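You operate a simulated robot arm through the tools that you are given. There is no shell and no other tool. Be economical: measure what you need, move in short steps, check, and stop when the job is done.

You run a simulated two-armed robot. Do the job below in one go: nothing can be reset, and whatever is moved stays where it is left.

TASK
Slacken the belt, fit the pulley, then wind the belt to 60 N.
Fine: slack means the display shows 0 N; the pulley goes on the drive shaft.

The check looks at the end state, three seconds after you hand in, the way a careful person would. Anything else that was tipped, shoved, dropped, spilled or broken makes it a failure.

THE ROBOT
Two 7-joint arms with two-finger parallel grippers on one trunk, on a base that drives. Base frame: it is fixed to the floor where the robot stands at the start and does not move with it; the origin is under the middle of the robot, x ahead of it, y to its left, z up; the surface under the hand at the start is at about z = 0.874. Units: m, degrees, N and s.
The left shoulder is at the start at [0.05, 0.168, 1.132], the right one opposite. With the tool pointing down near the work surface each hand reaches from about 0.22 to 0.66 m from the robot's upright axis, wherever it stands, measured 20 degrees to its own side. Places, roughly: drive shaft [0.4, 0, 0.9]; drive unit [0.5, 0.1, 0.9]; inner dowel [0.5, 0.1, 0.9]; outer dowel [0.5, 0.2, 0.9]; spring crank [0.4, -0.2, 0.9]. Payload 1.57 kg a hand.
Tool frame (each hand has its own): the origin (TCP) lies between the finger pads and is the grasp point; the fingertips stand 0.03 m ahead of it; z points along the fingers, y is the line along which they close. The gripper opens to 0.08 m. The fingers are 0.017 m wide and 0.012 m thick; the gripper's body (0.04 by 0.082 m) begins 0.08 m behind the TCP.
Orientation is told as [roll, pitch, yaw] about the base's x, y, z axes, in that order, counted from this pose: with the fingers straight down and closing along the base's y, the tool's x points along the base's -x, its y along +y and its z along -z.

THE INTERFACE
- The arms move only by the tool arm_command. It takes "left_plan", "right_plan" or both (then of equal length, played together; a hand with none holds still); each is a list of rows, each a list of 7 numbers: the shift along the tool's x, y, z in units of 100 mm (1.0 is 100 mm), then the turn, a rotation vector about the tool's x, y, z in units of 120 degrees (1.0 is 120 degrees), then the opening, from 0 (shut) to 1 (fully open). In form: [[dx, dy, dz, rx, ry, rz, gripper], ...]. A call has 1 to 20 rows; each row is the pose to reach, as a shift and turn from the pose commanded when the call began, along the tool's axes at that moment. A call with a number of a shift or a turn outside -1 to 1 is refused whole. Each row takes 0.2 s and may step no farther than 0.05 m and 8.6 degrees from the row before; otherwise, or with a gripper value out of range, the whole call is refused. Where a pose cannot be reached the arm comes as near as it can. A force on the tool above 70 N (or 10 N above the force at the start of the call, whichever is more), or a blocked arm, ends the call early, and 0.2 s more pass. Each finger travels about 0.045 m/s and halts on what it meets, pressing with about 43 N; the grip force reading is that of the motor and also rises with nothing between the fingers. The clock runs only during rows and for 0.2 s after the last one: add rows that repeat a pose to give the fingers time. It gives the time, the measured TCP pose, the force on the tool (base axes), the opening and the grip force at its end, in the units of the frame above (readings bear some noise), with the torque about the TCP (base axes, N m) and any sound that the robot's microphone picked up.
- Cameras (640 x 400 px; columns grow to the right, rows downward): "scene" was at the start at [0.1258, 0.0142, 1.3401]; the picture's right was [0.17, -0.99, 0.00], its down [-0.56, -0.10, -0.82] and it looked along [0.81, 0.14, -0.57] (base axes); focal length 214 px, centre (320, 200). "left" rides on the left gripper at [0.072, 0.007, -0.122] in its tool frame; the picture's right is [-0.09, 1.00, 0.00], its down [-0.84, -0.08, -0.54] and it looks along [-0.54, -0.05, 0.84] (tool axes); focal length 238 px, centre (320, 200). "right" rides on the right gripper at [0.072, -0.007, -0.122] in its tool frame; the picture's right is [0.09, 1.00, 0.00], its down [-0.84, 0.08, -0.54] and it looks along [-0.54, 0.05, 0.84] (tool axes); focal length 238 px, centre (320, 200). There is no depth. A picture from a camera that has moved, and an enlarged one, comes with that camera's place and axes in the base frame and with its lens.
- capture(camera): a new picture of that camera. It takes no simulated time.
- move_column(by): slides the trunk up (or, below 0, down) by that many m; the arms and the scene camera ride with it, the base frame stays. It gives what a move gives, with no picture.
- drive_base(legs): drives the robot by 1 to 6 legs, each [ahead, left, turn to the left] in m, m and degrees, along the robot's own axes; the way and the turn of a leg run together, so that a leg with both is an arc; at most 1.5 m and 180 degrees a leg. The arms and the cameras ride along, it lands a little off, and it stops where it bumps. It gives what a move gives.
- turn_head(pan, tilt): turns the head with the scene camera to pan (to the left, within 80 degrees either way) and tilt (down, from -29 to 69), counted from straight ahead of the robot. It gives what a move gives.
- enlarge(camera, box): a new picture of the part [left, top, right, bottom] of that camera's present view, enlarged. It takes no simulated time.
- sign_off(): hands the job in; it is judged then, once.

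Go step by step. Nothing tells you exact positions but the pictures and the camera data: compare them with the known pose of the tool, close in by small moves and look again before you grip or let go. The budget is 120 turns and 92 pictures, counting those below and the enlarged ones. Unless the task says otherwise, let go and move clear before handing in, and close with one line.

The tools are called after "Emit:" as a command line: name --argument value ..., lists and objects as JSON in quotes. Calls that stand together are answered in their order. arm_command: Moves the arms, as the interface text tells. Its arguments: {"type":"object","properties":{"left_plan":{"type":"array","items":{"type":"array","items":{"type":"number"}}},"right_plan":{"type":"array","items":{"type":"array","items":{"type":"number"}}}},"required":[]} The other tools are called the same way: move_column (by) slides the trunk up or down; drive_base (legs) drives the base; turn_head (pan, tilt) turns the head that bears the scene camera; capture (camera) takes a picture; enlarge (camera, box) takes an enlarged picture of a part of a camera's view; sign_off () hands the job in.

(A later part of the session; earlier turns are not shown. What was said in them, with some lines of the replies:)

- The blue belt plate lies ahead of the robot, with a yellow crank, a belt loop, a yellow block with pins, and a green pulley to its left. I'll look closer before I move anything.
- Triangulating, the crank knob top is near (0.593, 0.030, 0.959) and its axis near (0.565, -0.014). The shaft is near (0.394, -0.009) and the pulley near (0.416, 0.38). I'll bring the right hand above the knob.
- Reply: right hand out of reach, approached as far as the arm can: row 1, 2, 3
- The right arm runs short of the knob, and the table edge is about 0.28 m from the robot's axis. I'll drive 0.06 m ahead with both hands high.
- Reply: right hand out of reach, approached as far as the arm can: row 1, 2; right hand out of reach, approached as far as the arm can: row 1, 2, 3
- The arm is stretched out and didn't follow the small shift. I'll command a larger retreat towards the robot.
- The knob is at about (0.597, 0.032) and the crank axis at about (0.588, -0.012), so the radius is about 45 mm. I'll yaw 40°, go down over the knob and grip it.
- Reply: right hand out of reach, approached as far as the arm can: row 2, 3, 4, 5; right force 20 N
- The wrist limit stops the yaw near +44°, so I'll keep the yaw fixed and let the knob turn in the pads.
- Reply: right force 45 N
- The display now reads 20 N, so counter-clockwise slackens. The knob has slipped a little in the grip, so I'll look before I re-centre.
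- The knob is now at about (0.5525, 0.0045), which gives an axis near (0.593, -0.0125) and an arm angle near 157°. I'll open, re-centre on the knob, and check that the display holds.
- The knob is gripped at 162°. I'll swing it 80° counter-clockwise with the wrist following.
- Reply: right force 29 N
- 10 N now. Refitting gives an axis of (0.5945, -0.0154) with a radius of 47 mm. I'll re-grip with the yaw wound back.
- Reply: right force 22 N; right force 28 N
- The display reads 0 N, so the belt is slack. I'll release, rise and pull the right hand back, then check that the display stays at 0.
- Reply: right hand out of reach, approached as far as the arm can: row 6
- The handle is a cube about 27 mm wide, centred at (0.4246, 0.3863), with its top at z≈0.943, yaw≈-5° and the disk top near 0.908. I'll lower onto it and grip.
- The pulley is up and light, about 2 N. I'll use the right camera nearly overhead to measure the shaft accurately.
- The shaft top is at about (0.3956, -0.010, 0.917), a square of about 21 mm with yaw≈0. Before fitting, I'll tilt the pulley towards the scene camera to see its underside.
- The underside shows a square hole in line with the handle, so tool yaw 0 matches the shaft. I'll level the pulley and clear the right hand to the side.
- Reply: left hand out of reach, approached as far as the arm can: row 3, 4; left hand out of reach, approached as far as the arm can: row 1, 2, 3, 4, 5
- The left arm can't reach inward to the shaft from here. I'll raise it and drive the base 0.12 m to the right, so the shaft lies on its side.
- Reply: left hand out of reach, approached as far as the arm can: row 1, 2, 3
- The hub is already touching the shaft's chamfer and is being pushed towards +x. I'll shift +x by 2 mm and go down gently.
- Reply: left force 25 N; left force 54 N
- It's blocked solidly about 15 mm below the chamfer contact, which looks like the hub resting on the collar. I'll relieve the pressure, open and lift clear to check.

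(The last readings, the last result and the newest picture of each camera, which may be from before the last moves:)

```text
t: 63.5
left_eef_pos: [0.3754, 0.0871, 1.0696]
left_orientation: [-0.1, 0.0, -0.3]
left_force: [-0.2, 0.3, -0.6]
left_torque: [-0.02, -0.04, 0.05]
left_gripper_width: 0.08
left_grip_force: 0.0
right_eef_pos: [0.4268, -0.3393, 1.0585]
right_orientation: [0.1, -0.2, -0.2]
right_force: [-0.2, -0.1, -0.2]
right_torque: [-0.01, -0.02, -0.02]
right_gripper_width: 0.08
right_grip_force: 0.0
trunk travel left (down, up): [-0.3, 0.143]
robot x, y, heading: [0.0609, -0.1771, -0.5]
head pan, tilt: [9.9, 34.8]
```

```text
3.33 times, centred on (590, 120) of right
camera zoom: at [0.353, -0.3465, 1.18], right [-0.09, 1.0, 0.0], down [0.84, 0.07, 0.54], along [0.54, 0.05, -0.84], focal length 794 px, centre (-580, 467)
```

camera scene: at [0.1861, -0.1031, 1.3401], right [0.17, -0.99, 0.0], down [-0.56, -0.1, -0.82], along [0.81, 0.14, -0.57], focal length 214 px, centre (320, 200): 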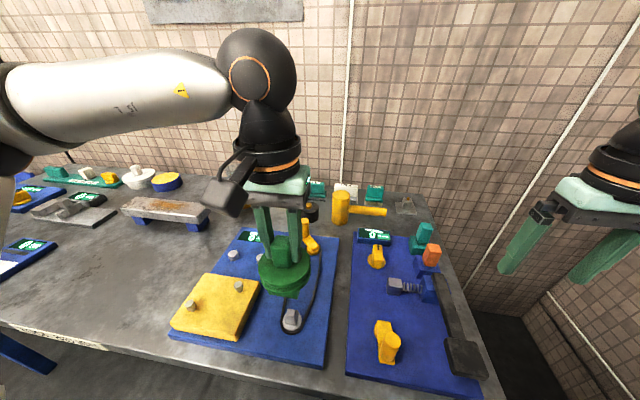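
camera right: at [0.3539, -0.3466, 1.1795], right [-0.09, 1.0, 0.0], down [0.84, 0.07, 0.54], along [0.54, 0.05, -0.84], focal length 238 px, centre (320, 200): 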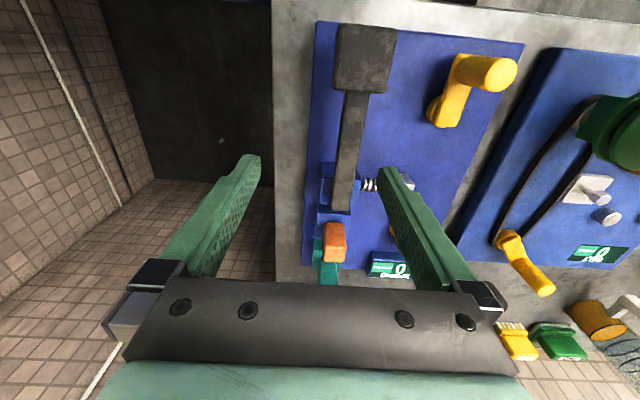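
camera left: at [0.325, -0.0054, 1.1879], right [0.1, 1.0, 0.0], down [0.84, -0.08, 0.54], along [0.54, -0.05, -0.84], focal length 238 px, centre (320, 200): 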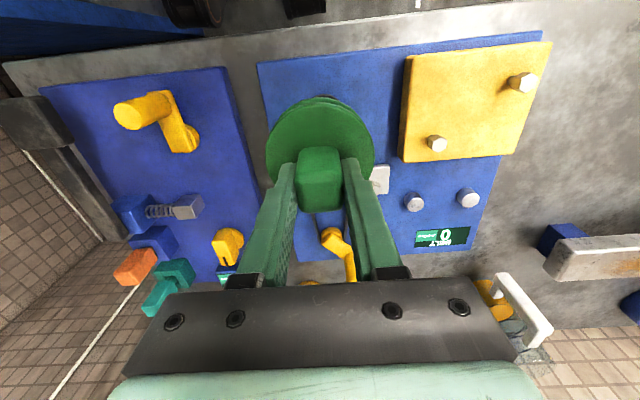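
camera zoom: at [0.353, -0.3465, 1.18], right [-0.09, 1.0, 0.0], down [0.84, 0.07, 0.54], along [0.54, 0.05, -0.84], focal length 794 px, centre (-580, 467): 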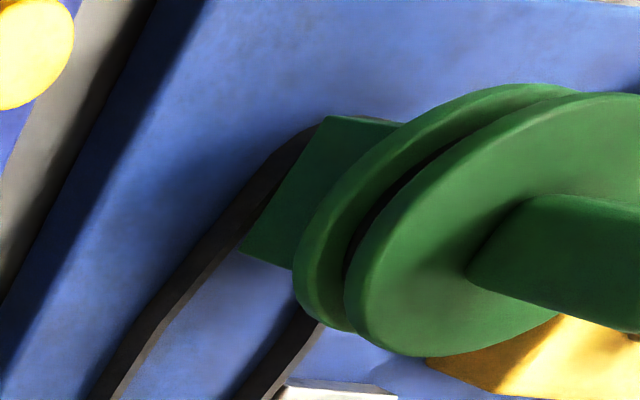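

Cross-checking both views, the hub bottom is at about 0.888, the same as the collar top, so the pulley is seated and level and the display is still 0. Next the left hand goes over the crank knob to wind clockwise.

Emit:
arm_command --left_plan '[[-0.4, 0, -0.1, 0, 0, 0, 1], [-0.8, -0.1, -0.1, 0, 0, 0, 1], [-1, -0.3, -0.1, 0, 0, 0, 1]]'

Emit:
arm_command --left_plan '[[-0.4, -0.1, 0.1, 0, 0, -0.06, 1], [-0.8, -0.2, 0.3, 0, 0, -0.12, 1], [-1, -0.37, 0.5, 0, 0, -0.19, 1], [-1, -0.37, 0.5, 0, 0, -0.25, 1]]'

Emit:
capture --camera "left"

```text
t: 64.2
left_eef_pos: [0.4794, 0.0517, 1.0807]
left_orientation: [0.0, 0.0, -0.2]
left_force: [0.9, -0.3, -0.4]
left_torque: [0.04, 0.01, 0.01]
left_gripper_width: 0.0799
left_grip_force: 0.0
right_eef_pos: [0.4265, -0.34, 1.0578]
right_orientation: [0.1, 0.0, -0.2]
right_force: [-0.4, 0.9, -0.2]
right_torque: [0.01, 0.0, 0.04]
right_gripper_width: 0.0798
right_grip_force: 0.1
trunk travel left (down, up): [-0.3, 0.143]
robot x, y, heading: [0.0584, -0.1739, -0.3]
head pan, tilt: [9.9, 34.8]
```

```text
t: 65.2
left_eef_pos: [0.5707, 0.0197, 1.0271]
left_orientation: [0.0, 0.0, 30.0]
left_force: [-0.4, -0.7, -0.1]
left_torque: [0.0, -0.02, 0.02]
left_gripper_width: 0.0802
left_grip_force: 0.1
left hand out of reach, approached as far as the arm can: row 3, 4
right_eef_pos: [0.4259, -0.3399, 1.0591]
right_orientation: [0.1, 0.0, -0.2]
right_force: [1.1, 0.7, 1.1]
right_torque: [-0.01, 0.01, -0.02]
right_gripper_width: 0.0801
right_grip_force: 0.0
trunk travel left (down, up): [-0.3, 0.143]
robot x, y, heading: [0.0628, -0.1725, -0.3]
head pan, tilt: [9.9, 34.8]
```

```text
28 pictures are left
camera left: at [0.5065, -0.0091, 1.1497], right [-0.42, 0.91, 0.0], down [0.76, 0.35, 0.54], along [0.49, 0.23, -0.84], focal length 238 px, centre (320, 200)
```

left: 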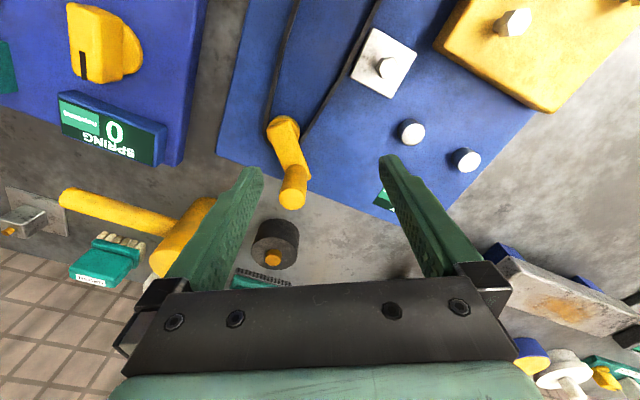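

The left arm runs out of reach at this base position, while the right hand's full circle is proven from y≈0. I'll withdraw the left hand and drive back left to use the right hand again.

Emit:
arm_command --left_plan '[[0.05, 0.05, -0.3, 0, 0, 0.06, 1], [0.2, 0.2, -0.7, 0, 0, 0.12, 1], [0.5, 0.5, -1, 0, 0, 0.19, 1], [0.75, 0.75, -1, 0, 0, 0.25, 1], [0.9, 1, -1, 0, 0, 0.25, 1]]' --right_plan '[[0, 0, -0.2, 0, 0, 0, 1], [0, 0, -0.4, 0, 0, 0, 1], [0, 0, -0.4, 0, 0, 0, 1], [0, 0, -0.4, 0, 0, 0, 1], [0, 0, -0.4, 0, 0, 0, 1]]'

Emit:
drive_base --legs '[[0, 0.175, 0]]'

Emit:
arm_command --left_plan '[[0, 0.3, -0.2, 0, 0, 0, 1], [0, 0.6, -0.4, 0, 0, 0, 1], [0, 0.6, -0.4, 0, 0, 0, 1], [0, 0.6, -0.4, 0, 0, 0, 1], [0, 0.6, -0.4, 0, 0, 0, 1]]' --right_plan '[[-0.3, 0.2, 0.1, 0, 0, 0, 1], [-0.6, 0.4, 0.1, 0, 0, 0, 1], [-0.9, 0.6, 0.1, 0, 0, 0, 1], [-1, 0.9, 0.1, 0, 0, 0, 1], [-1, 1, 0.1, 0, 0, 0, 1]]'

Emit:
capture --camera "scene"

```text
refused: row 3 steps farther than a row can; nothing moved
```

```text
t: 67.4
left_eef_pos: [0.5739, 0.1889, 1.0269]
left_orientation: [-0.1, 0.1, 29.3]
left_force: [-0.4, 0.1, -0.2]
left_torque: [-0.01, 0.01, 0.01]
left_gripper_width: 0.0799
left_grip_force: 0.0
right_eef_pos: [0.4268, -0.1703, 1.0587]
right_orientation: [0.1, -0.2, -0.6]
right_force: [-0.3, 0.7, -0.7]
right_torque: [-0.01, 0.03, 0.01]
right_gripper_width: 0.0801
right_grip_force: 0.1
trunk travel left (down, up): [-0.3, 0.143]
robot x, y, heading: [0.0606, -0.0016, -0.8]
head pan, tilt: [9.9, 34.8]
```

```text
t: 68.6
left_eef_pos: [0.5429, 0.2415, 1.0702]
left_orientation: [-0.1, 0.0, 29.3]
left_force: [0.6, -0.4, -0.4]
left_torque: [0.02, -0.01, 0.02]
left_gripper_width: 0.08
left_grip_force: 0.0
right_eef_pos: [0.5278, -0.0704, 1.0494]
right_orientation: [0.1, -0.1, -0.6]
right_force: [-0.4, -0.6, -0.7]
right_torque: [-0.03, 0.04, 0.01]
right_gripper_width: 0.0801
right_grip_force: 0.2
trunk travel left (down, up): [-0.3, 0.143]
robot x, y, heading: [0.063, -0.0057, -0.7]
head pan, tilt: [9.9, 34.8]
```

```text
27 pictures are left
camera scene: at [0.1872, 0.0092, 1.3401], right [0.16, -0.99, 0.0], down [-0.56, -0.09, -0.82], along [0.81, 0.13, -0.57], focal length 214 px, centre (320, 200)
```

scene: 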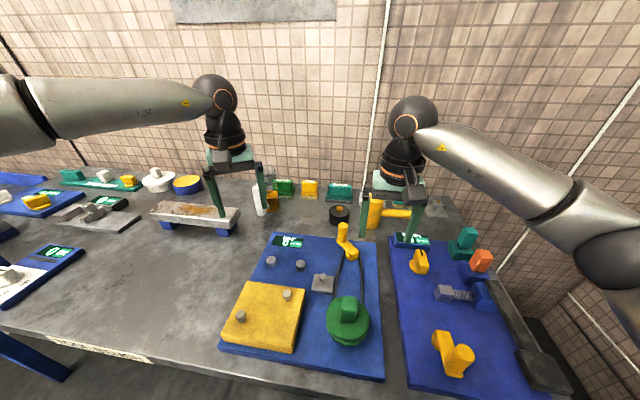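

Emit:
arm_command --right_plan '[[-0.1, 0.3, 0, 0, 0, -0.06, 1], [-0.2, 0.6, 0, 0, 0, -0.12, 1], [-0.31, 0.9, 0.2, 0, 0, -0.172, 1], [-0.31, 0.9, 0.6, 0, 0, -0.172, 1], [-0.31, 0.9, 1, 0, 0, -0.172, 1], [-0.31, 0.9, 1, 0, 0, -0.172, 1]]' --left_plan '[[0.3, 0, -0.2, 0, 0, 0, 1], [0.6, 0, -0.4, 0, 0, 0, 1], [0.9, 0, -0.5, 0, 0, 0, 1], [1, 0, -0.5, 0, 0, 0, 1], [1, 0, -0.5, 0, 0, 0, 1], [1, 0, -0.5, 0, 0, 0, 1]]'

Emit:
capture --camera "right"

```text
t: 70.0
left_eef_pos: [0.4566, 0.1927, 1.119]
left_orientation: [0.0, -0.1, 29.2]
left_force: [0.8, 0.2, 0.2]
left_torque: [0.04, -0.01, 0.02]
left_gripper_width: 0.08
left_grip_force: 0.0
right_eef_pos: [0.5601, 0.0176, 0.9494]
right_orientation: [0.0, -0.1, 20.1]
right_force: [-0.6, 0.5, -0.1]
right_torque: [0.02, 0.01, 0.02]
right_gripper_width: 0.08
right_grip_force: 0.1
trunk travel left (down, up): [-0.3, 0.143]
robot x, y, heading: [0.0625, -0.0025, -0.6]
head pan, tilt: [9.9, 34.8]
```

```text
26 pictures are left
camera right: at [0.4934, -0.0124, 1.071], right [-0.43, 0.9, 0.0], down [0.76, 0.36, 0.54], along [0.49, 0.23, -0.84], focal length 238 px, centre (320, 200)
```

right: 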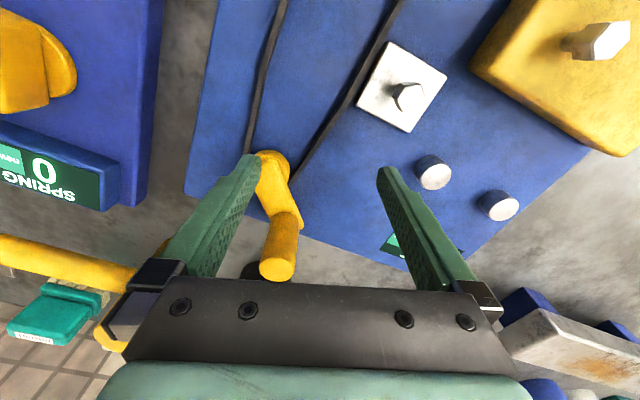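

Emit:
arm_command --right_plan '[[-0.05, -0.21, 0, 0, 0, 0, 1], [-0.35, -0.21, 0, 0, 0, 0, 1], [-0.62, -0.21, 0.03, 0, 0, 0, 1], [-0.62, -0.21, 0.03, 0, 0, 0, 1], [-0.62, -0.21, 0.03, 0, 0, 0, 0.6], [-0.62, -0.21, 0.03, 0, 0, 0, 0.3], [-0.62, -0.21, 0.03, 0, 0, 0, 0.1], [-0.62, -0.21, 0.03, 0, 0, 0, 0.1], [-0.62, -0.21, 0.03, 0, 0, 0, 0.1]]'

Emit:
capture --camera "right"

```text
t: 72.0
left_eef_pos: [0.4566, 0.1932, 1.1183]
left_orientation: [-0.1, 0.0, 29.3]
left_force: [-0.5, -0.8, 0.1]
left_torque: [0.0, 0.01, -0.01]
left_gripper_width: 0.0799
left_grip_force: 0.0
right_eef_pos: [0.6247, 0.0166, 0.9481]
right_orientation: [0.0, -0.2, 20.0]
right_force: [0.0, -0.8, -0.7]
right_torque: [-0.15, 0.0, 0.05]
right_gripper_width: 0.0254
right_grip_force: 28.3
trunk travel left (down, up): [-0.3, 0.143]
robot x, y, heading: [0.0615, -0.0047, -0.5]
head pan, tilt: [9.9, 34.8]
```

```text
25 pictures are left
camera right: at [0.5582, -0.0135, 1.069], right [-0.43, 0.9, 0.0], down [0.76, 0.36, 0.54], along [0.49, 0.23, -0.84], focal length 238 px, centre (320, 200)
```

right: 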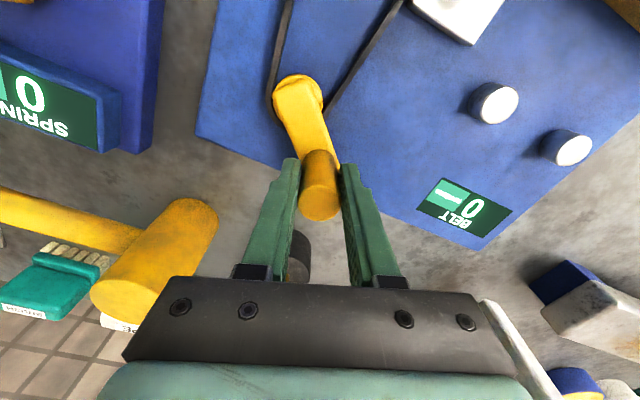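

The knob is gripped cleanly at about 45°. I'll do the first clockwise stroke of 96°, with the wrist following.

Emit:
arm_command --right_plan '[[-0.034, -0.056, 0, 0, 0, 0.067, 0.1], [-0.048, -0.117, 0, 0, 0, 0.133, 0.1], [-0.053, -0.179, 0, 0, 0, 0.2, 0.1], [-0.05, -0.241, 0, 0, 0, 0.267, 0.1], [-0.038, -0.304, 0, 0, 0, 0.333, 0.1], [-0.018, -0.362, 0, 0, 0, 0.4, 0.1], [0.01, -0.417, 0, 0, 0, 0.467, 0.1], [0.046, -0.47, 0, 0, 0, 0.533, 0.1], [0.09, -0.514, 0, 0, 0, 0.6, 0.1], [0.138, -0.555, 0, 0, 0, 0.667, 0.1], [0.191, -0.587, 0, 0, 0, 0.733, 0.1], [0.249, -0.61, 0, 0, 0, 0.8, 0.1], [0.249, -0.61, 0, 0, 0, 0.8, 0.1]]'

Emit:
enlarge --camera "scene" --box '[260, 200, 420, 300]'

```text
t: 74.8
left_eef_pos: [0.4556, 0.1934, 1.1181]
left_orientation: [-0.2, -0.1, 29.3]
left_force: [-0.8, -0.3, 0.3]
left_torque: [-0.02, 0.01, 0.04]
left_gripper_width: 0.0796
left_grip_force: 0.0
right_eef_pos: [0.6225, -0.0464, 0.9473]
right_orientation: [0.2, 0.0, -76.1]
right_force: [8.0, 6.6, 19.3]
right_torque: [0.45, 0.42, -0.39]
right_gripper_width: 0.0252
right_grip_force: 37.2
trunk travel left (down, up): [-0.3, 0.143]
robot x, y, heading: [0.0629, -0.0056, -0.9]
head pan, tilt: [9.9, 34.8]
```

```text
4.00 times, centred on (340, 250) of scene
camera zoom: at [0.1863, 0.01, 1.3403], right [0.16, -0.99, 0.0], down [-0.56, -0.09, -0.82], along [0.81, 0.13, -0.57], focal length 858 px, centre (240, 0)
```

zoom: 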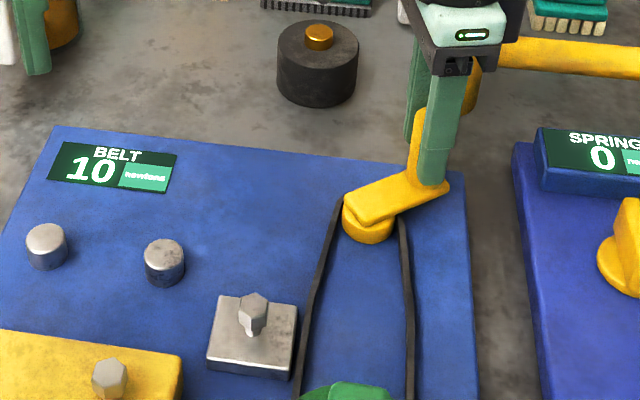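

10 N after the first stroke. I'll re-grip: open, wind the wrist back to +20°, close.

Emit:
arm_command --right_plan '[[0.017, 0.015, 0, 0, 0, 0, 0.6], [0.017, 0.015, 0, 0, 0, 0, 1], [0.017, 0.015, 0, 0, 0, 0, 1], [0.017, 0.015, 0, 0, 0, -0.067, 1], [0.017, 0.015, 0, 0, 0, -0.133, 1], [0.017, 0.015, 0, 0, 0, -0.2, 1], [0.017, 0.015, 0, 0, 0, -0.267, 1], [0.017, 0.015, 0, 0, 0, -0.333, 1], [0.017, 0.015, 0, 0, 0, -0.4, 1], [0.017, 0.015, 0, 0, 0, -0.467, 1], [0.017, 0.015, 0, 0, 0, -0.533, 1], [0.017, 0.015, 0, 0, 0, -0.6, 1], [0.017, 0.015, 0, 0, 0, -0.667, 1], [0.017, 0.015, 0, 0, 0, -0.733, 1], [0.017, 0.015, 0, 0, 0, -0.8, 1], [0.017, 0.015, 0, 0, 0, -0.8, 0.6], [0.017, 0.015, 0, 0, 0, -0.8, 0.3], [0.017, 0.015, 0, 0, 0, -0.8, 0.1], [0.017, 0.015, 0, 0, 0, -0.8, 0.1], [0.017, 0.015, 0, 0, 0, -0.8, 0.1]]'

```text
t: 79.0
left_eef_pos: [0.4567, 0.1917, 1.1184]
left_orientation: [0.0, -0.1, 29.3]
left_force: [0.0, -0.4, 0.1]
left_torque: [0.0, 0.02, 0.02]
left_gripper_width: 0.08
left_grip_force: 0.1
right_eef_pos: [0.625, -0.0492, 0.9455]
right_orientation: [-0.2, -0.1, 19.7]
right_force: [9.2, -17.2, 4.1]
right_torque: [-0.05, 0.42, 0.15]
right_gripper_width: 0.0254
right_grip_force: 28.1
trunk travel left (down, up): [-0.3, 0.143]
robot x, y, heading: [0.06, -0.0001, -0.7]
head pan, tilt: [9.9, 34.8]
```

Emit:
arm_command --right_plan '[[0.075, -0.043, 0, 0, 0, 0.067, 0.1], [0.137, -0.051, 0, 0, 0, 0.133, 0.1], [0.203, -0.05, 0, 0, 0, 0.2, 0.1], [0.266, -0.04, 0, 0, 0, 0.267, 0.1], [0.327, -0.021, 0, 0, 0, 0.333, 0.1], [0.385, 0.006, 0, 0, 0, 0.4, 0.1], [0.438, 0.041, 0, 0, 0, 0.467, 0.1], [0.487, 0.082, 0, 0, 0, 0.533, 0.1], [0.53, 0.131, 0, 0, 0, 0.6, 0.1], [0.564, 0.185, 0, 0, 0, 0.667, 0.1], [0.592, 0.243, 0, 0, 0, 0.733, 0.1], [0.611, 0.304, 0, 0, 0, 0.8, 0.1], [0.611, 0.304, 0, 0, 0, 0.8, 0.1]]'

Emit:
enlarge --camera "scene" --box '[260, 200, 420, 300]'

```text
t: 81.8
left_eef_pos: [0.4583, 0.1931, 1.1165]
left_orientation: [-0.1, 0.0, 29.3]
left_force: [-0.2, 0.5, 0.6]
left_torque: [-0.03, 0.02, 0.02]
left_gripper_width: 0.08
left_grip_force: 0.1
right_eef_pos: [0.5558, -0.0337, 0.9459]
right_orientation: [0.4, 0.3, -76.1]
right_force: [14.5, 6.2, 9.5]
right_torque: [-0.47, 0.89, -0.08]
right_gripper_width: 0.0256
right_grip_force: 36.8
trunk travel left (down, up): [-0.3, 0.143]
robot x, y, heading: [0.0597, -0.0018, -0.6]
head pan, tilt: [9.9, 34.8]
```

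```text
4.00 times, centred on (340, 250) of scene
camera zoom: at [0.1883, 0.0101, 1.3402], right [0.16, -0.99, 0.0], down [-0.56, -0.09, -0.82], along [0.81, 0.13, -0.57], focal length 858 px, centre (240, 0)
```

zoom: 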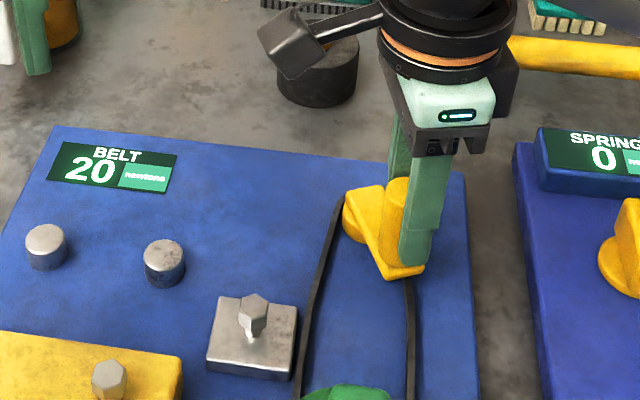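

20 N. I'll re-grip again.

Emit:
arm_command --right_plan '[[0.044, 0.017, 0, 0, 0, 0, 0.6], [0.044, 0.017, 0, 0, 0, 0, 1], [0.044, 0.017, 0, 0, 0, 0, 1], [0.044, 0.017, 0, 0, 0, -0.067, 1], [0.044, 0.017, 0, 0, 0, -0.133, 1], [0.044, 0.017, 0, 0, 0, -0.2, 1], [0.044, 0.017, 0, 0, 0, -0.267, 1], [0.044, 0.017, 0, 0, 0, -0.333, 1], [0.044, 0.017, 0, 0, 0, -0.4, 1], [0.044, 0.017, 0, 0, 0, -0.467, 1], [0.044, 0.017, 0, 0, 0, -0.533, 1], [0.044, 0.017, 0, 0, 0, -0.6, 1], [0.044, 0.017, 0, 0, 0, -0.667, 1], [0.044, 0.017, 0, 0, 0, -0.733, 1], [0.044, 0.017, 0, 0, 0, -0.8, 1], [0.044, 0.017, 0, 0, 0, -0.8, 0.6], [0.044, 0.017, 0, 0, 0, -0.8, 0.3], [0.044, 0.017, 0, 0, 0, -0.8, 0.1], [0.044, 0.017, 0, 0, 0, -0.8, 0.1], [0.044, 0.017, 0, 0, 0, -0.8, 0.1]]'

Emit:
capture --camera "right"

```text
t: 86.0
left_eef_pos: [0.456, 0.1937, 1.1183]
left_orientation: [-0.1, 0.1, 29.3]
left_force: [-0.2, -0.6, -0.1]
left_torque: [0.02, 0.02, 0.01]
left_gripper_width: 0.0799
left_grip_force: 0.1
right_eef_pos: [0.5562, -0.0312, 0.9461]
right_orientation: [0.0, -0.1, 20.1]
right_force: [-0.7, 0.4, 0.5]
right_torque: [-0.09, 0.02, 0.04]
right_gripper_width: 0.0256
right_grip_force: 28.3
trunk travel left (down, up): [-0.3, 0.143]
robot x, y, heading: [0.0592, -0.0041, -0.8]
head pan, tilt: [9.9, 34.8]
```

```text
22 pictures are left
camera right: at [0.4905, -0.0626, 1.067], right [-0.43, 0.9, 0.0], down [0.76, 0.36, 0.54], along [0.49, 0.23, -0.84], focal length 238 px, centre (320, 200)
```

right: 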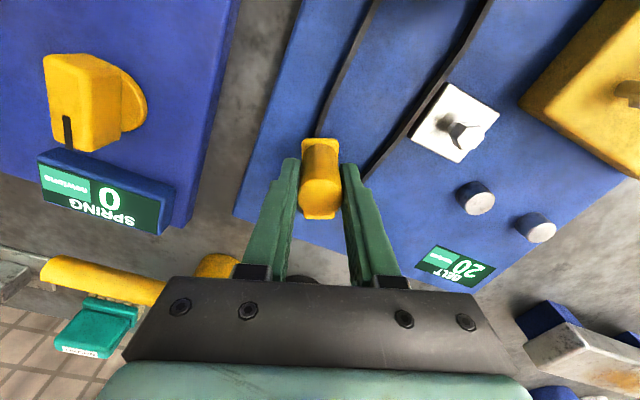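

Emit:
arm_command --right_plan '[[0.02, 0.078, 0, 0, 0, 0.067, 0.1], [0.013, 0.139, 0, 0, 0, 0.133, 0.1], [-0.003, 0.198, 0, 0, 0, 0.2, 0.1], [-0.027, 0.255, 0, 0, 0, 0.267, 0.1], [-0.059, 0.307, 0, 0, 0, 0.333, 0.1], [-0.098, 0.355, 0, 0, 0, 0.4, 0.1], [-0.142, 0.398, 0, 0, 0, 0.467, 0.1], [-0.192, 0.433, 0, 0, 0, 0.533, 0.1], [-0.248, 0.46, 0, 0, 0, 0.6, 0.1], [-0.306, 0.48, 0, 0, 0, 0.667, 0.1], [-0.366, 0.492, 0, 0, 0, 0.733, 0.1], [-0.427, 0.495, 0, 0, 0, 0.8, 0.1], [-0.427, 0.495, 0, 0, 0, 0.8, 0.1]]'

Emit:
enlarge --camera "scene" --box '[260, 200, 420, 300]'

```text
t: 88.8
left_eef_pos: [0.4572, 0.1918, 1.1182]
left_orientation: [0.0, -0.1, 29.3]
left_force: [0.3, 1.4, -1.0]
left_torque: [-0.01, -0.01, 0.03]
left_gripper_width: 0.08
left_grip_force: 0.1
right_eef_pos: [0.5795, 0.0288, 0.9464]
right_orientation: [0.0, -0.1, -76.1]
right_force: [5.0, -11.6, 3.8]
right_torque: [-0.95, 0.11, 0.0]
right_gripper_width: 0.0255
right_grip_force: 36.9
trunk travel left (down, up): [-0.3, 0.143]
robot x, y, heading: [0.0639, -0.0059, -0.8]
head pan, tilt: [9.9, 34.8]
```

```text
4.00 times, centred on (340, 250) of scene
camera zoom: at [0.1875, 0.0081, 1.3402], right [0.16, -0.99, 0.0], down [-0.56, -0.09, -0.82], along [0.81, 0.13, -0.57], focal length 858 px, centre (240, 0)
```

zoom: 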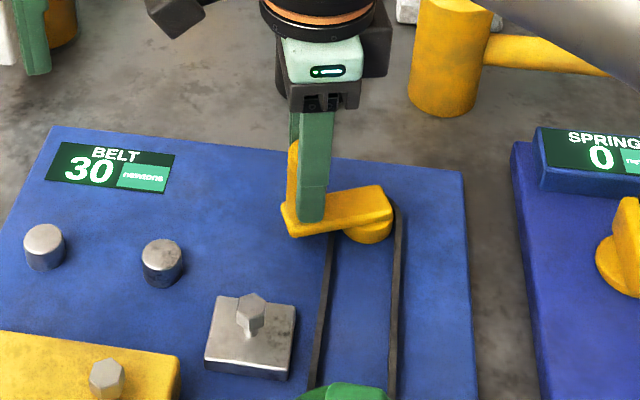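

30 N, so roughly 100° per 10 N. I'll re-grip.

Emit:
arm_command --right_plan '[[0, 0, 0, 0, 0, 0, 0.6], [0, 0, 0, 0, 0, 0, 1], [0, 0, 0, 0, 0, 0, 1], [0, 0, 0, 0, 0, -0.067, 1], [0, 0, 0, 0, 0, -0.133, 1], [0, 0, 0, 0, 0, -0.2, 1], [0, 0, 0, 0, 0, -0.267, 1], [0, 0, 0, 0, 0, -0.333, 1], [0, 0, 0, 0, 0, -0.4, 1], [0, 0, 0, 0, 0, -0.467, 1], [0, 0, 0, 0, 0, -0.533, 1], [0, 0, 0, 0, 0, -0.6, 1], [0, 0, 0, 0, 0, -0.667, 1], [0, 0, 0, 0, 0, -0.733, 1], [0, 0, 0, 0, 0, -0.8, 1], [0, 0, 0, 0, 0, -0.8, 0.6], [0, 0, 0, 0, 0, -0.8, 0.3], [0, 0, 0, 0, 0, -0.8, 0.1], [0, 0, 0, 0, 0, -0.8, 0.1], [0, 0, 0, 0, 0, -0.8, 0.1]]'

```text
t: 93.0
left_eef_pos: [0.4565, 0.1921, 1.1166]
left_orientation: [-0.1, 0.0, 29.3]
left_force: [-0.6, 1.1, -0.6]
left_torque: [-0.01, 0.01, -0.03]
left_gripper_width: 0.0801
left_grip_force: 0.1
right_eef_pos: [0.5796, 0.0281, 0.9467]
right_orientation: [0.0, -0.1, 20.1]
right_force: [1.2, -3.4, 0.2]
right_torque: [-0.11, 0.13, -0.01]
right_gripper_width: 0.0256
right_grip_force: 28.0
trunk travel left (down, up): [-0.3, 0.143]
robot x, y, heading: [0.0642, -0.0028, -0.8]
head pan, tilt: [9.9, 34.8]
```

Emit:
arm_command --right_plan '[[-0.069, -0.007, 0, 0, 0, 0.067, 0.1], [-0.128, -0.021, 0, 0, 0, 0.133, 0.1], [-0.186, -0.044, 0, 0, 0, 0.2, 0.1], [-0.238, -0.075, 0, 0, 0, 0.267, 0.1], [-0.287, -0.113, 0, 0, 0, 0.333, 0.1], [-0.329, -0.157, 0, 0, 0, 0.4, 0.1], [-0.365, -0.207, 0, 0, 0, 0.467, 0.1], [-0.394, -0.26, 0, 0, 0, 0.533, 0.1], [-0.415, -0.319, 0, 0, 0, 0.6, 0.1], [-0.428, -0.378, 0, 0, 0, 0.667, 0.1], [-0.432, -0.44, 0, 0, 0, 0.733, 0.1], [-0.428, -0.502, 0, 0, 0, 0.8, 0.1], [-0.428, -0.502, 0, 0, 0, 0.8, 0.1]]'

Emit:
enlarge --camera "scene" --box '[260, 200, 420, 300]'

```text
t: 95.8
left_eef_pos: [0.4581, 0.1925, 1.1168]
left_orientation: [-0.1, 0.1, 29.3]
left_force: [-0.1, -0.6, 0.1]
left_torque: [-0.04, -0.01, -0.02]
left_gripper_width: 0.0799
left_grip_force: 0.1
right_eef_pos: [0.6416, -0.0032, 0.948]
right_orientation: [0.6, 0.0, -76.3]
right_force: [28.5, 8.3, 17.3]
right_torque: [0.08, 1.01, -0.05]
right_gripper_width: 0.0256
right_grip_force: 37.1
trunk travel left (down, up): [-0.3, 0.143]
robot x, y, heading: [0.0629, -0.0035, -0.7]
head pan, tilt: [9.9, 34.8]
```

```text
4.00 times, centred on (340, 250) of scene
camera zoom: at [0.1892, 0.01, 1.3401], right [0.16, -0.99, 0.0], down [-0.57, -0.09, -0.82], along [0.81, 0.13, -0.57], focal length 858 px, centre (240, 0)
```

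zoom: 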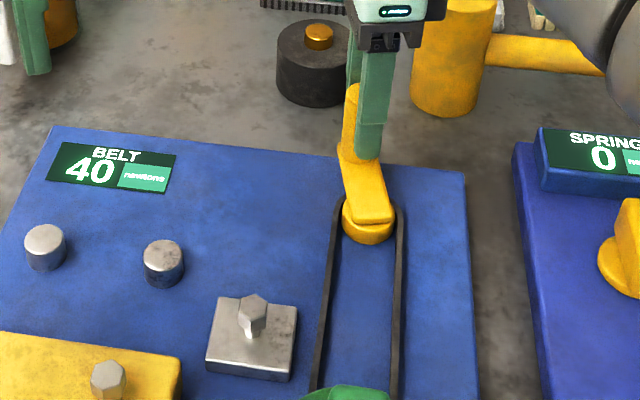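

40 N. I'll re-grip, shifting 6 mm outward to the knob's true spot.

Emit:
arm_command --right_plan '[[0, 0.06, 0, 0, 0, 0, 0.6], [0, 0.06, 0, 0, 0, 0, 1], [0, 0.06, 0, 0, 0, 0, 1], [0, 0.06, 0, 0, 0, -0.067, 1], [0, 0.06, 0, 0, 0, -0.133, 1], [0, 0.06, 0, 0, 0, -0.2, 1], [0, 0.06, 0, 0, 0, -0.267, 1], [0, 0.06, 0, 0, 0, -0.333, 1], [0, 0.06, 0, 0, 0, -0.4, 1], [0, 0.06, 0, 0, 0, -0.467, 1], [0, 0.06, 0, 0, 0, -0.533, 1], [0, 0.06, 0, 0, 0, -0.6, 1], [0, 0.06, 0, 0, 0, -0.667, 1], [0, 0.06, 0, 0, 0, -0.733, 1], [0, 0.06, 0, 0, 0, -0.8, 1], [0, 0.06, 0, 0, 0, -0.8, 0.6], [0, 0.06, 0, 0, 0, -0.8, 0.3], [0, 0.06, 0, 0, 0, -0.8, 0.1], [0, 0.06, 0, 0, 0, -0.8, 0.1], [0, 0.06, 0, 0, 0, -0.8, 0.1]]'

Emit:
capture --camera "right"

```text
t: 100.0
left_eef_pos: [0.4568, 0.1914, 1.1175]
left_orientation: [-0.1, 0.0, 29.3]
left_force: [0.9, 0.1, 0.4]
left_torque: [-0.01, 0.01, 0.01]
left_gripper_width: 0.0799
left_grip_force: 0.0
right_eef_pos: [0.639, -0.0034, 0.9479]
right_orientation: [0.0, 0.0, 20.1]
right_force: [0.7, -1.2, 0.6]
right_torque: [-0.12, -0.07, 0.04]
right_gripper_width: 0.0256
right_grip_force: 28.1
right hand out of reach, approached as far as the arm can: row 1, 2, 3, 8, 11, 14, 15, 16, 17, 18, 19, 20
trunk travel left (down, up): [-0.3, 0.143]
robot x, y, heading: [0.0606, -0.0048, -0.7]
head pan, tilt: [9.9, 34.8]
```

```text
19 pictures are left
camera right: at [0.5737, -0.0339, 1.0695], right [-0.43, 0.9, 0.0], down [0.76, 0.36, 0.54], along [0.49, 0.23, -0.84], focal length 238 px, centre (320, 200)
```

right: 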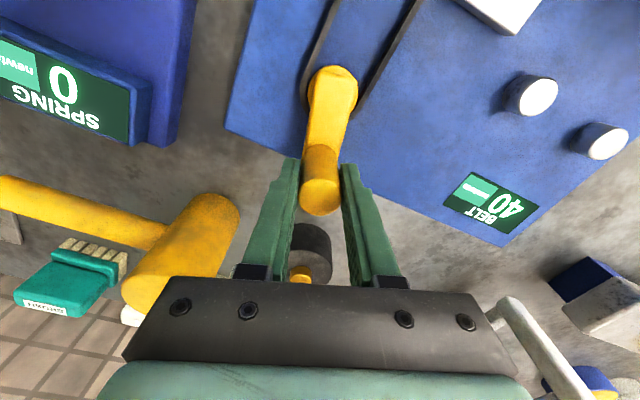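

Emit:
arm_command --right_plan '[[0.023, -0.057, 0, 0, 0, 0.067, 0.1], [0.043, -0.117, 0, 0, 0, 0.133, 0.1], [0.072, -0.172, 0, 0, 0, 0.2, 0.1], [0.107, -0.223, 0, 0, 0, 0.267, 0.1], [0.149, -0.269, 0, 0, 0, 0.333, 0.1], [0.197, -0.308, 0, 0, 0, 0.4, 0.1], [0.251, -0.339, 0, 0, 0, 0.467, 0.1], [0.308, -0.364, 0, 0, 0, 0.533, 0.1], [0.368, -0.379, 0, 0, 0, 0.6, 0.1], [0.43, -0.387, 0, 0, 0, 0.667, 0.1], [0.492, -0.386, 0, 0, 0, 0.733, 0.1], [0.554, -0.376, 0, 0, 0, 0.8, 0.1], [0.554, -0.376, 0, 0, 0, 0.8, 0.1]]'

Emit:
enlarge --camera "scene" --box '[260, 200, 420, 300]'

```text
t: 102.8
left_eef_pos: [0.4569, 0.1933, 1.1183]
left_orientation: [-0.1, -0.1, 29.2]
left_force: [-0.1, 0.6, -0.6]
left_torque: [0.01, 0.0, 0.03]
left_gripper_width: 0.0802
left_grip_force: 0.1
right_eef_pos: [0.5988, -0.0577, 0.9482]
right_orientation: [0.1, 0.1, -76.0]
right_force: [7.4, 1.9, 16.5]
right_torque: [-0.19, 0.39, -0.35]
right_gripper_width: 0.0252
right_grip_force: 36.8
trunk travel left (down, up): [-0.3, 0.143]
robot x, y, heading: [0.0622, -0.0035, -0.5]
head pan, tilt: [9.9, 34.8]
```

```text
4.00 times, centred on (340, 250) of scene
camera zoom: at [0.1866, 0.0097, 1.3403], right [0.16, -0.99, 0.0], down [-0.56, -0.09, -0.82], along [0.81, 0.13, -0.57], focal length 858 px, centre (240, 0)
```

zoom: 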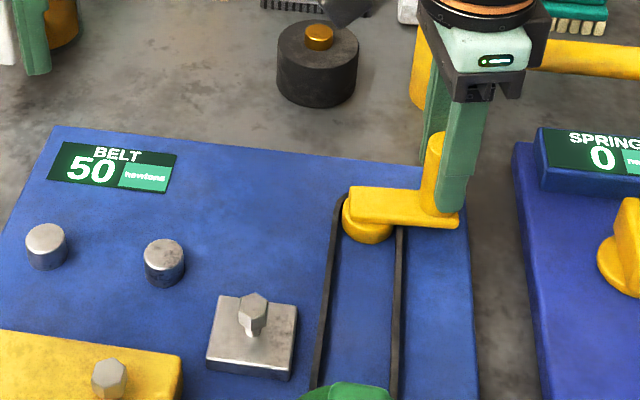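

50 N. One more re-grip, then I'll go up in smaller steps to find where 60 N begins.

Emit:
arm_command --right_plan '[[0, 0, 0, 0, 0, 0, 0.6], [0, 0, 0, 0, 0, 0, 1], [0, 0, 0, 0, 0, 0, 1], [0, 0, 0, 0, 0, -0.067, 1], [0, 0, 0, 0, 0, -0.133, 1], [0, 0, 0, 0, 0, -0.2, 1], [0, 0, 0, 0, 0, -0.267, 1], [0, 0, 0, 0, 0, -0.333, 1], [0, 0, 0, 0, 0, -0.4, 1], [0, 0, 0, 0, 0, -0.467, 1], [0, 0, 0, 0, 0, -0.533, 1], [0, 0, 0, 0, 0, -0.6, 1], [0, 0, 0, 0, 0, -0.667, 1], [0, 0, 0, 0, 0, -0.733, 1], [0, 0, 0, 0, 0, -0.8, 1], [0, 0, 0, 0, 0, -0.8, 0.6], [0, 0, 0, 0, 0, -0.8, 0.3], [0, 0, 0, 0, 0, -0.8, 0.1], [0, 0, 0, 0, 0, -0.8, 0.1], [0, 0, 0, 0, 0, -0.8, 0.1]]'

```text
t: 107.0
left_eef_pos: [0.4561, 0.1937, 1.1169]
left_orientation: [-0.2, 0.0, 29.4]
left_force: [-0.7, 0.6, -0.2]
left_torque: [0.03, 0.04, -0.01]
left_gripper_width: 0.08
left_grip_force: 0.0
right_eef_pos: [0.6013, -0.0565, 0.9472]
right_orientation: [0.0, -0.1, 20.0]
right_force: [0.6, -1.0, 0.5]
right_torque: [-0.09, 0.0, -0.04]
right_gripper_width: 0.0259
right_grip_force: 27.5
trunk travel left (down, up): [-0.3, 0.143]
robot x, y, heading: [0.0602, -0.0051, -0.7]
head pan, tilt: [9.9, 34.8]
```

Emit:
arm_command --right_plan '[[0.063, 0.023, 0, 0, 0, 0.067, 0.1], [0.118, 0.049, 0, 0, 0, 0.133, 0.1], [0.171, 0.082, 0, 0, 0, 0.2, 0.1], [0.217, 0.123, 0, 0, 0, 0.267, 0.1], [0.258, 0.17, 0, 0, 0, 0.333, 0.1], [0.291, 0.221, 0, 0, 0, 0.4, 0.1], [0.291, 0.221, 0, 0, 0, 0.4, 0.1]]'

Emit:
enlarge --camera "scene" --box '[260, 200, 420, 300]'

```text
t: 108.6
left_eef_pos: [0.4583, 0.1941, 1.1173]
left_orientation: [-0.1, 0.0, 29.2]
left_force: [-0.4, 0.1, -0.1]
left_torque: [0.01, 0.01, 0.0]
left_gripper_width: 0.0799
left_grip_force: 0.0
right_eef_pos: [0.5668, -0.0437, 0.9489]
right_orientation: [0.1, 0.0, -28.2]
right_force: [14.1, 6.3, 0.8]
right_torque: [-0.98, -0.22, -0.25]
right_gripper_width: 0.0255
right_grip_force: 36.5
trunk travel left (down, up): [-0.3, 0.143]
robot x, y, heading: [0.0637, -0.0023, -0.7]
head pan, tilt: [9.9, 34.8]
```

```text
4.00 times, centred on (340, 250) of scene
camera zoom: at [0.1888, 0.0101, 1.34], right [0.16, -0.99, 0.0], down [-0.56, -0.09, -0.82], along [0.81, 0.13, -0.57], focal length 858 px, centre (240, 0)
```

zoom: 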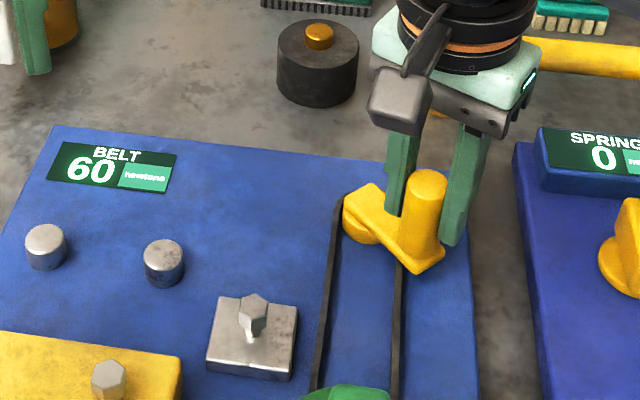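

60 N appears, probably only just past the step. I'll wind another 30° to sit near the middle of it and check.

Emit:
arm_command --right_plan '[[0.056, 0.028, 0, 0, 0, 0.067, 0.1], [0.11, 0.053, 0, 0, 0, 0.133, 0.1], [0.161, 0.085, 0, 0, 0, 0.2, 0.1], [0.201, 0.12, 0, 0, 0, 0.25, 0.1], [0.201, 0.12, 0, 0, 0, 0.25, 0.1]]'

Emit:
enlarge --camera "scene" --box '[260, 200, 420, 300]'

```text
t: 109.8
left_eef_pos: [0.4576, 0.1932, 1.1175]
left_orientation: [0.0, 0.0, 29.3]
left_force: [0.0, 0.5, -0.5]
left_torque: [-0.04, -0.01, -0.02]
left_gripper_width: 0.08
left_grip_force: 0.0
right_eef_pos: [0.555, -0.0258, 0.9474]
right_orientation: [0.1, 0.0, -58.2]
right_force: [14.1, 4.2, 2.0]
right_torque: [-0.07, -0.12, 0.01]
right_gripper_width: 0.0253
right_grip_force: 37.1
trunk travel left (down, up): [-0.3, 0.143]
robot x, y, heading: [0.0583, -0.0037, -0.7]
head pan, tilt: [9.9, 34.8]
```

```text
4.00 times, centred on (340, 250) of scene
camera zoom: at [0.1887, 0.0098, 1.34], right [0.16, -0.99, 0.0], down [-0.56, -0.09, -0.82], along [0.81, 0.13, -0.57], focal length 858 px, centre (240, 0)
```

zoom: 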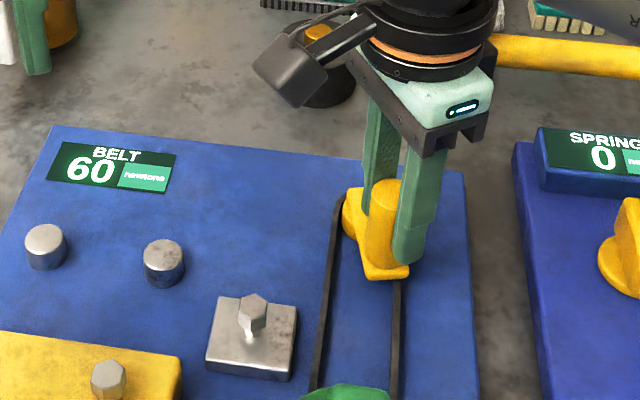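

It still reads 60 N. I'll release, rise straight up and pull back.

Emit:
arm_command --right_plan '[[0, 0, 0, 0, 0, 0, 0.4], [0, 0, 0, 0, 0, 0, 0.7], [0, 0, 0, 0, 0, 0, 1], [0, 0, 0, 0, 0, 0, 1], [0, 0, 0, 0, 0, 0, 1], [0, 0, -0.3, 0, 0, 0, 1], [0, 0, -0.7, 0, 0, 0, 1], [0, 0, -1, 0, 0, 0, 1], [0, -0.4, -1, 0, 0, 0, 1], [0, -0.8, -1, 0, 0, 0, 1], [0, -1, -1, 0, 0, 0, 1]]'

Emit:
capture --camera "scene"

Emit:
enlarge --camera "scene" --box '[260, 220, 420, 360]'

```text
t: 112.2
left_eef_pos: [0.457, 0.1919, 1.1184]
left_orientation: [-0.1, -0.1, 29.4]
left_force: [0.5, 0.0, 0.3]
left_torque: [0.0, -0.02, 0.04]
left_gripper_width: 0.0797
left_grip_force: 0.1
right_eef_pos: [0.4701, -0.0813, 1.0447]
right_orientation: [0.1, 0.0, -57.9]
right_force: [0.9, 0.1, 0.4]
right_torque: [0.03, 0.02, 0.01]
right_gripper_width: 0.0803
right_grip_force: 0.1
trunk travel left (down, up): [-0.3, 0.143]
robot x, y, heading: [0.0614, -0.0042, -0.5]
head pan, tilt: [9.9, 34.8]
```

```text
15 pictures are left
camera scene: at [0.1871, 0.009, 1.3402], right [0.16, -0.99, 0.0], down [-0.56, -0.09, -0.82], along [0.81, 0.13, -0.57], focal length 214 px, centre (320, 200)
```

scene: 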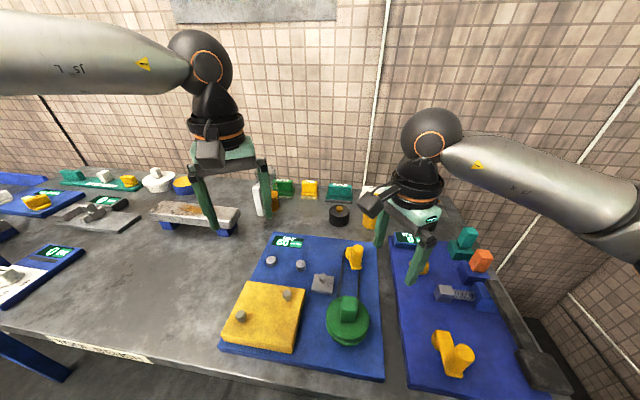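

```text
2.86 times, centred on (340, 290) of scene
camera zoom: at [0.1871, 0.009, 1.3402], right [0.16, -0.99, 0.0], down [-0.56, -0.09, -0.82], along [0.81, 0.13, -0.57], focal length 613 px, centre (263, -57)
```

zoom: 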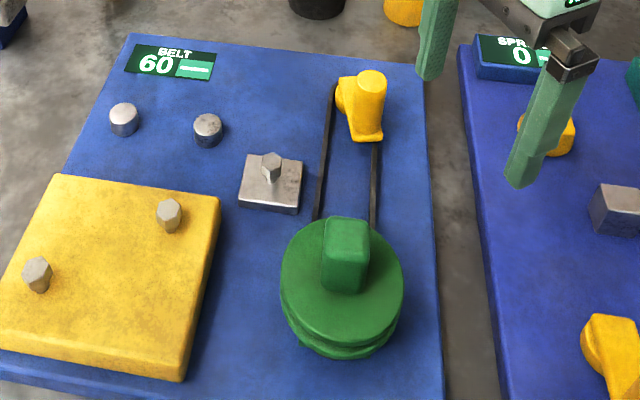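

The display holds at 60 N with the hands off the crank. The pulley sits level on the square shaft with no collar showing under its hub, and nothing else has moved. Handing in.

Emit:
sign_off

```text
The job is handed in.
```

I slackened the belt to 0 N, fitted the pulley on the drive shaft, and wound the belt to 60 N; the display held at 60 N after release, and both hands are clear.
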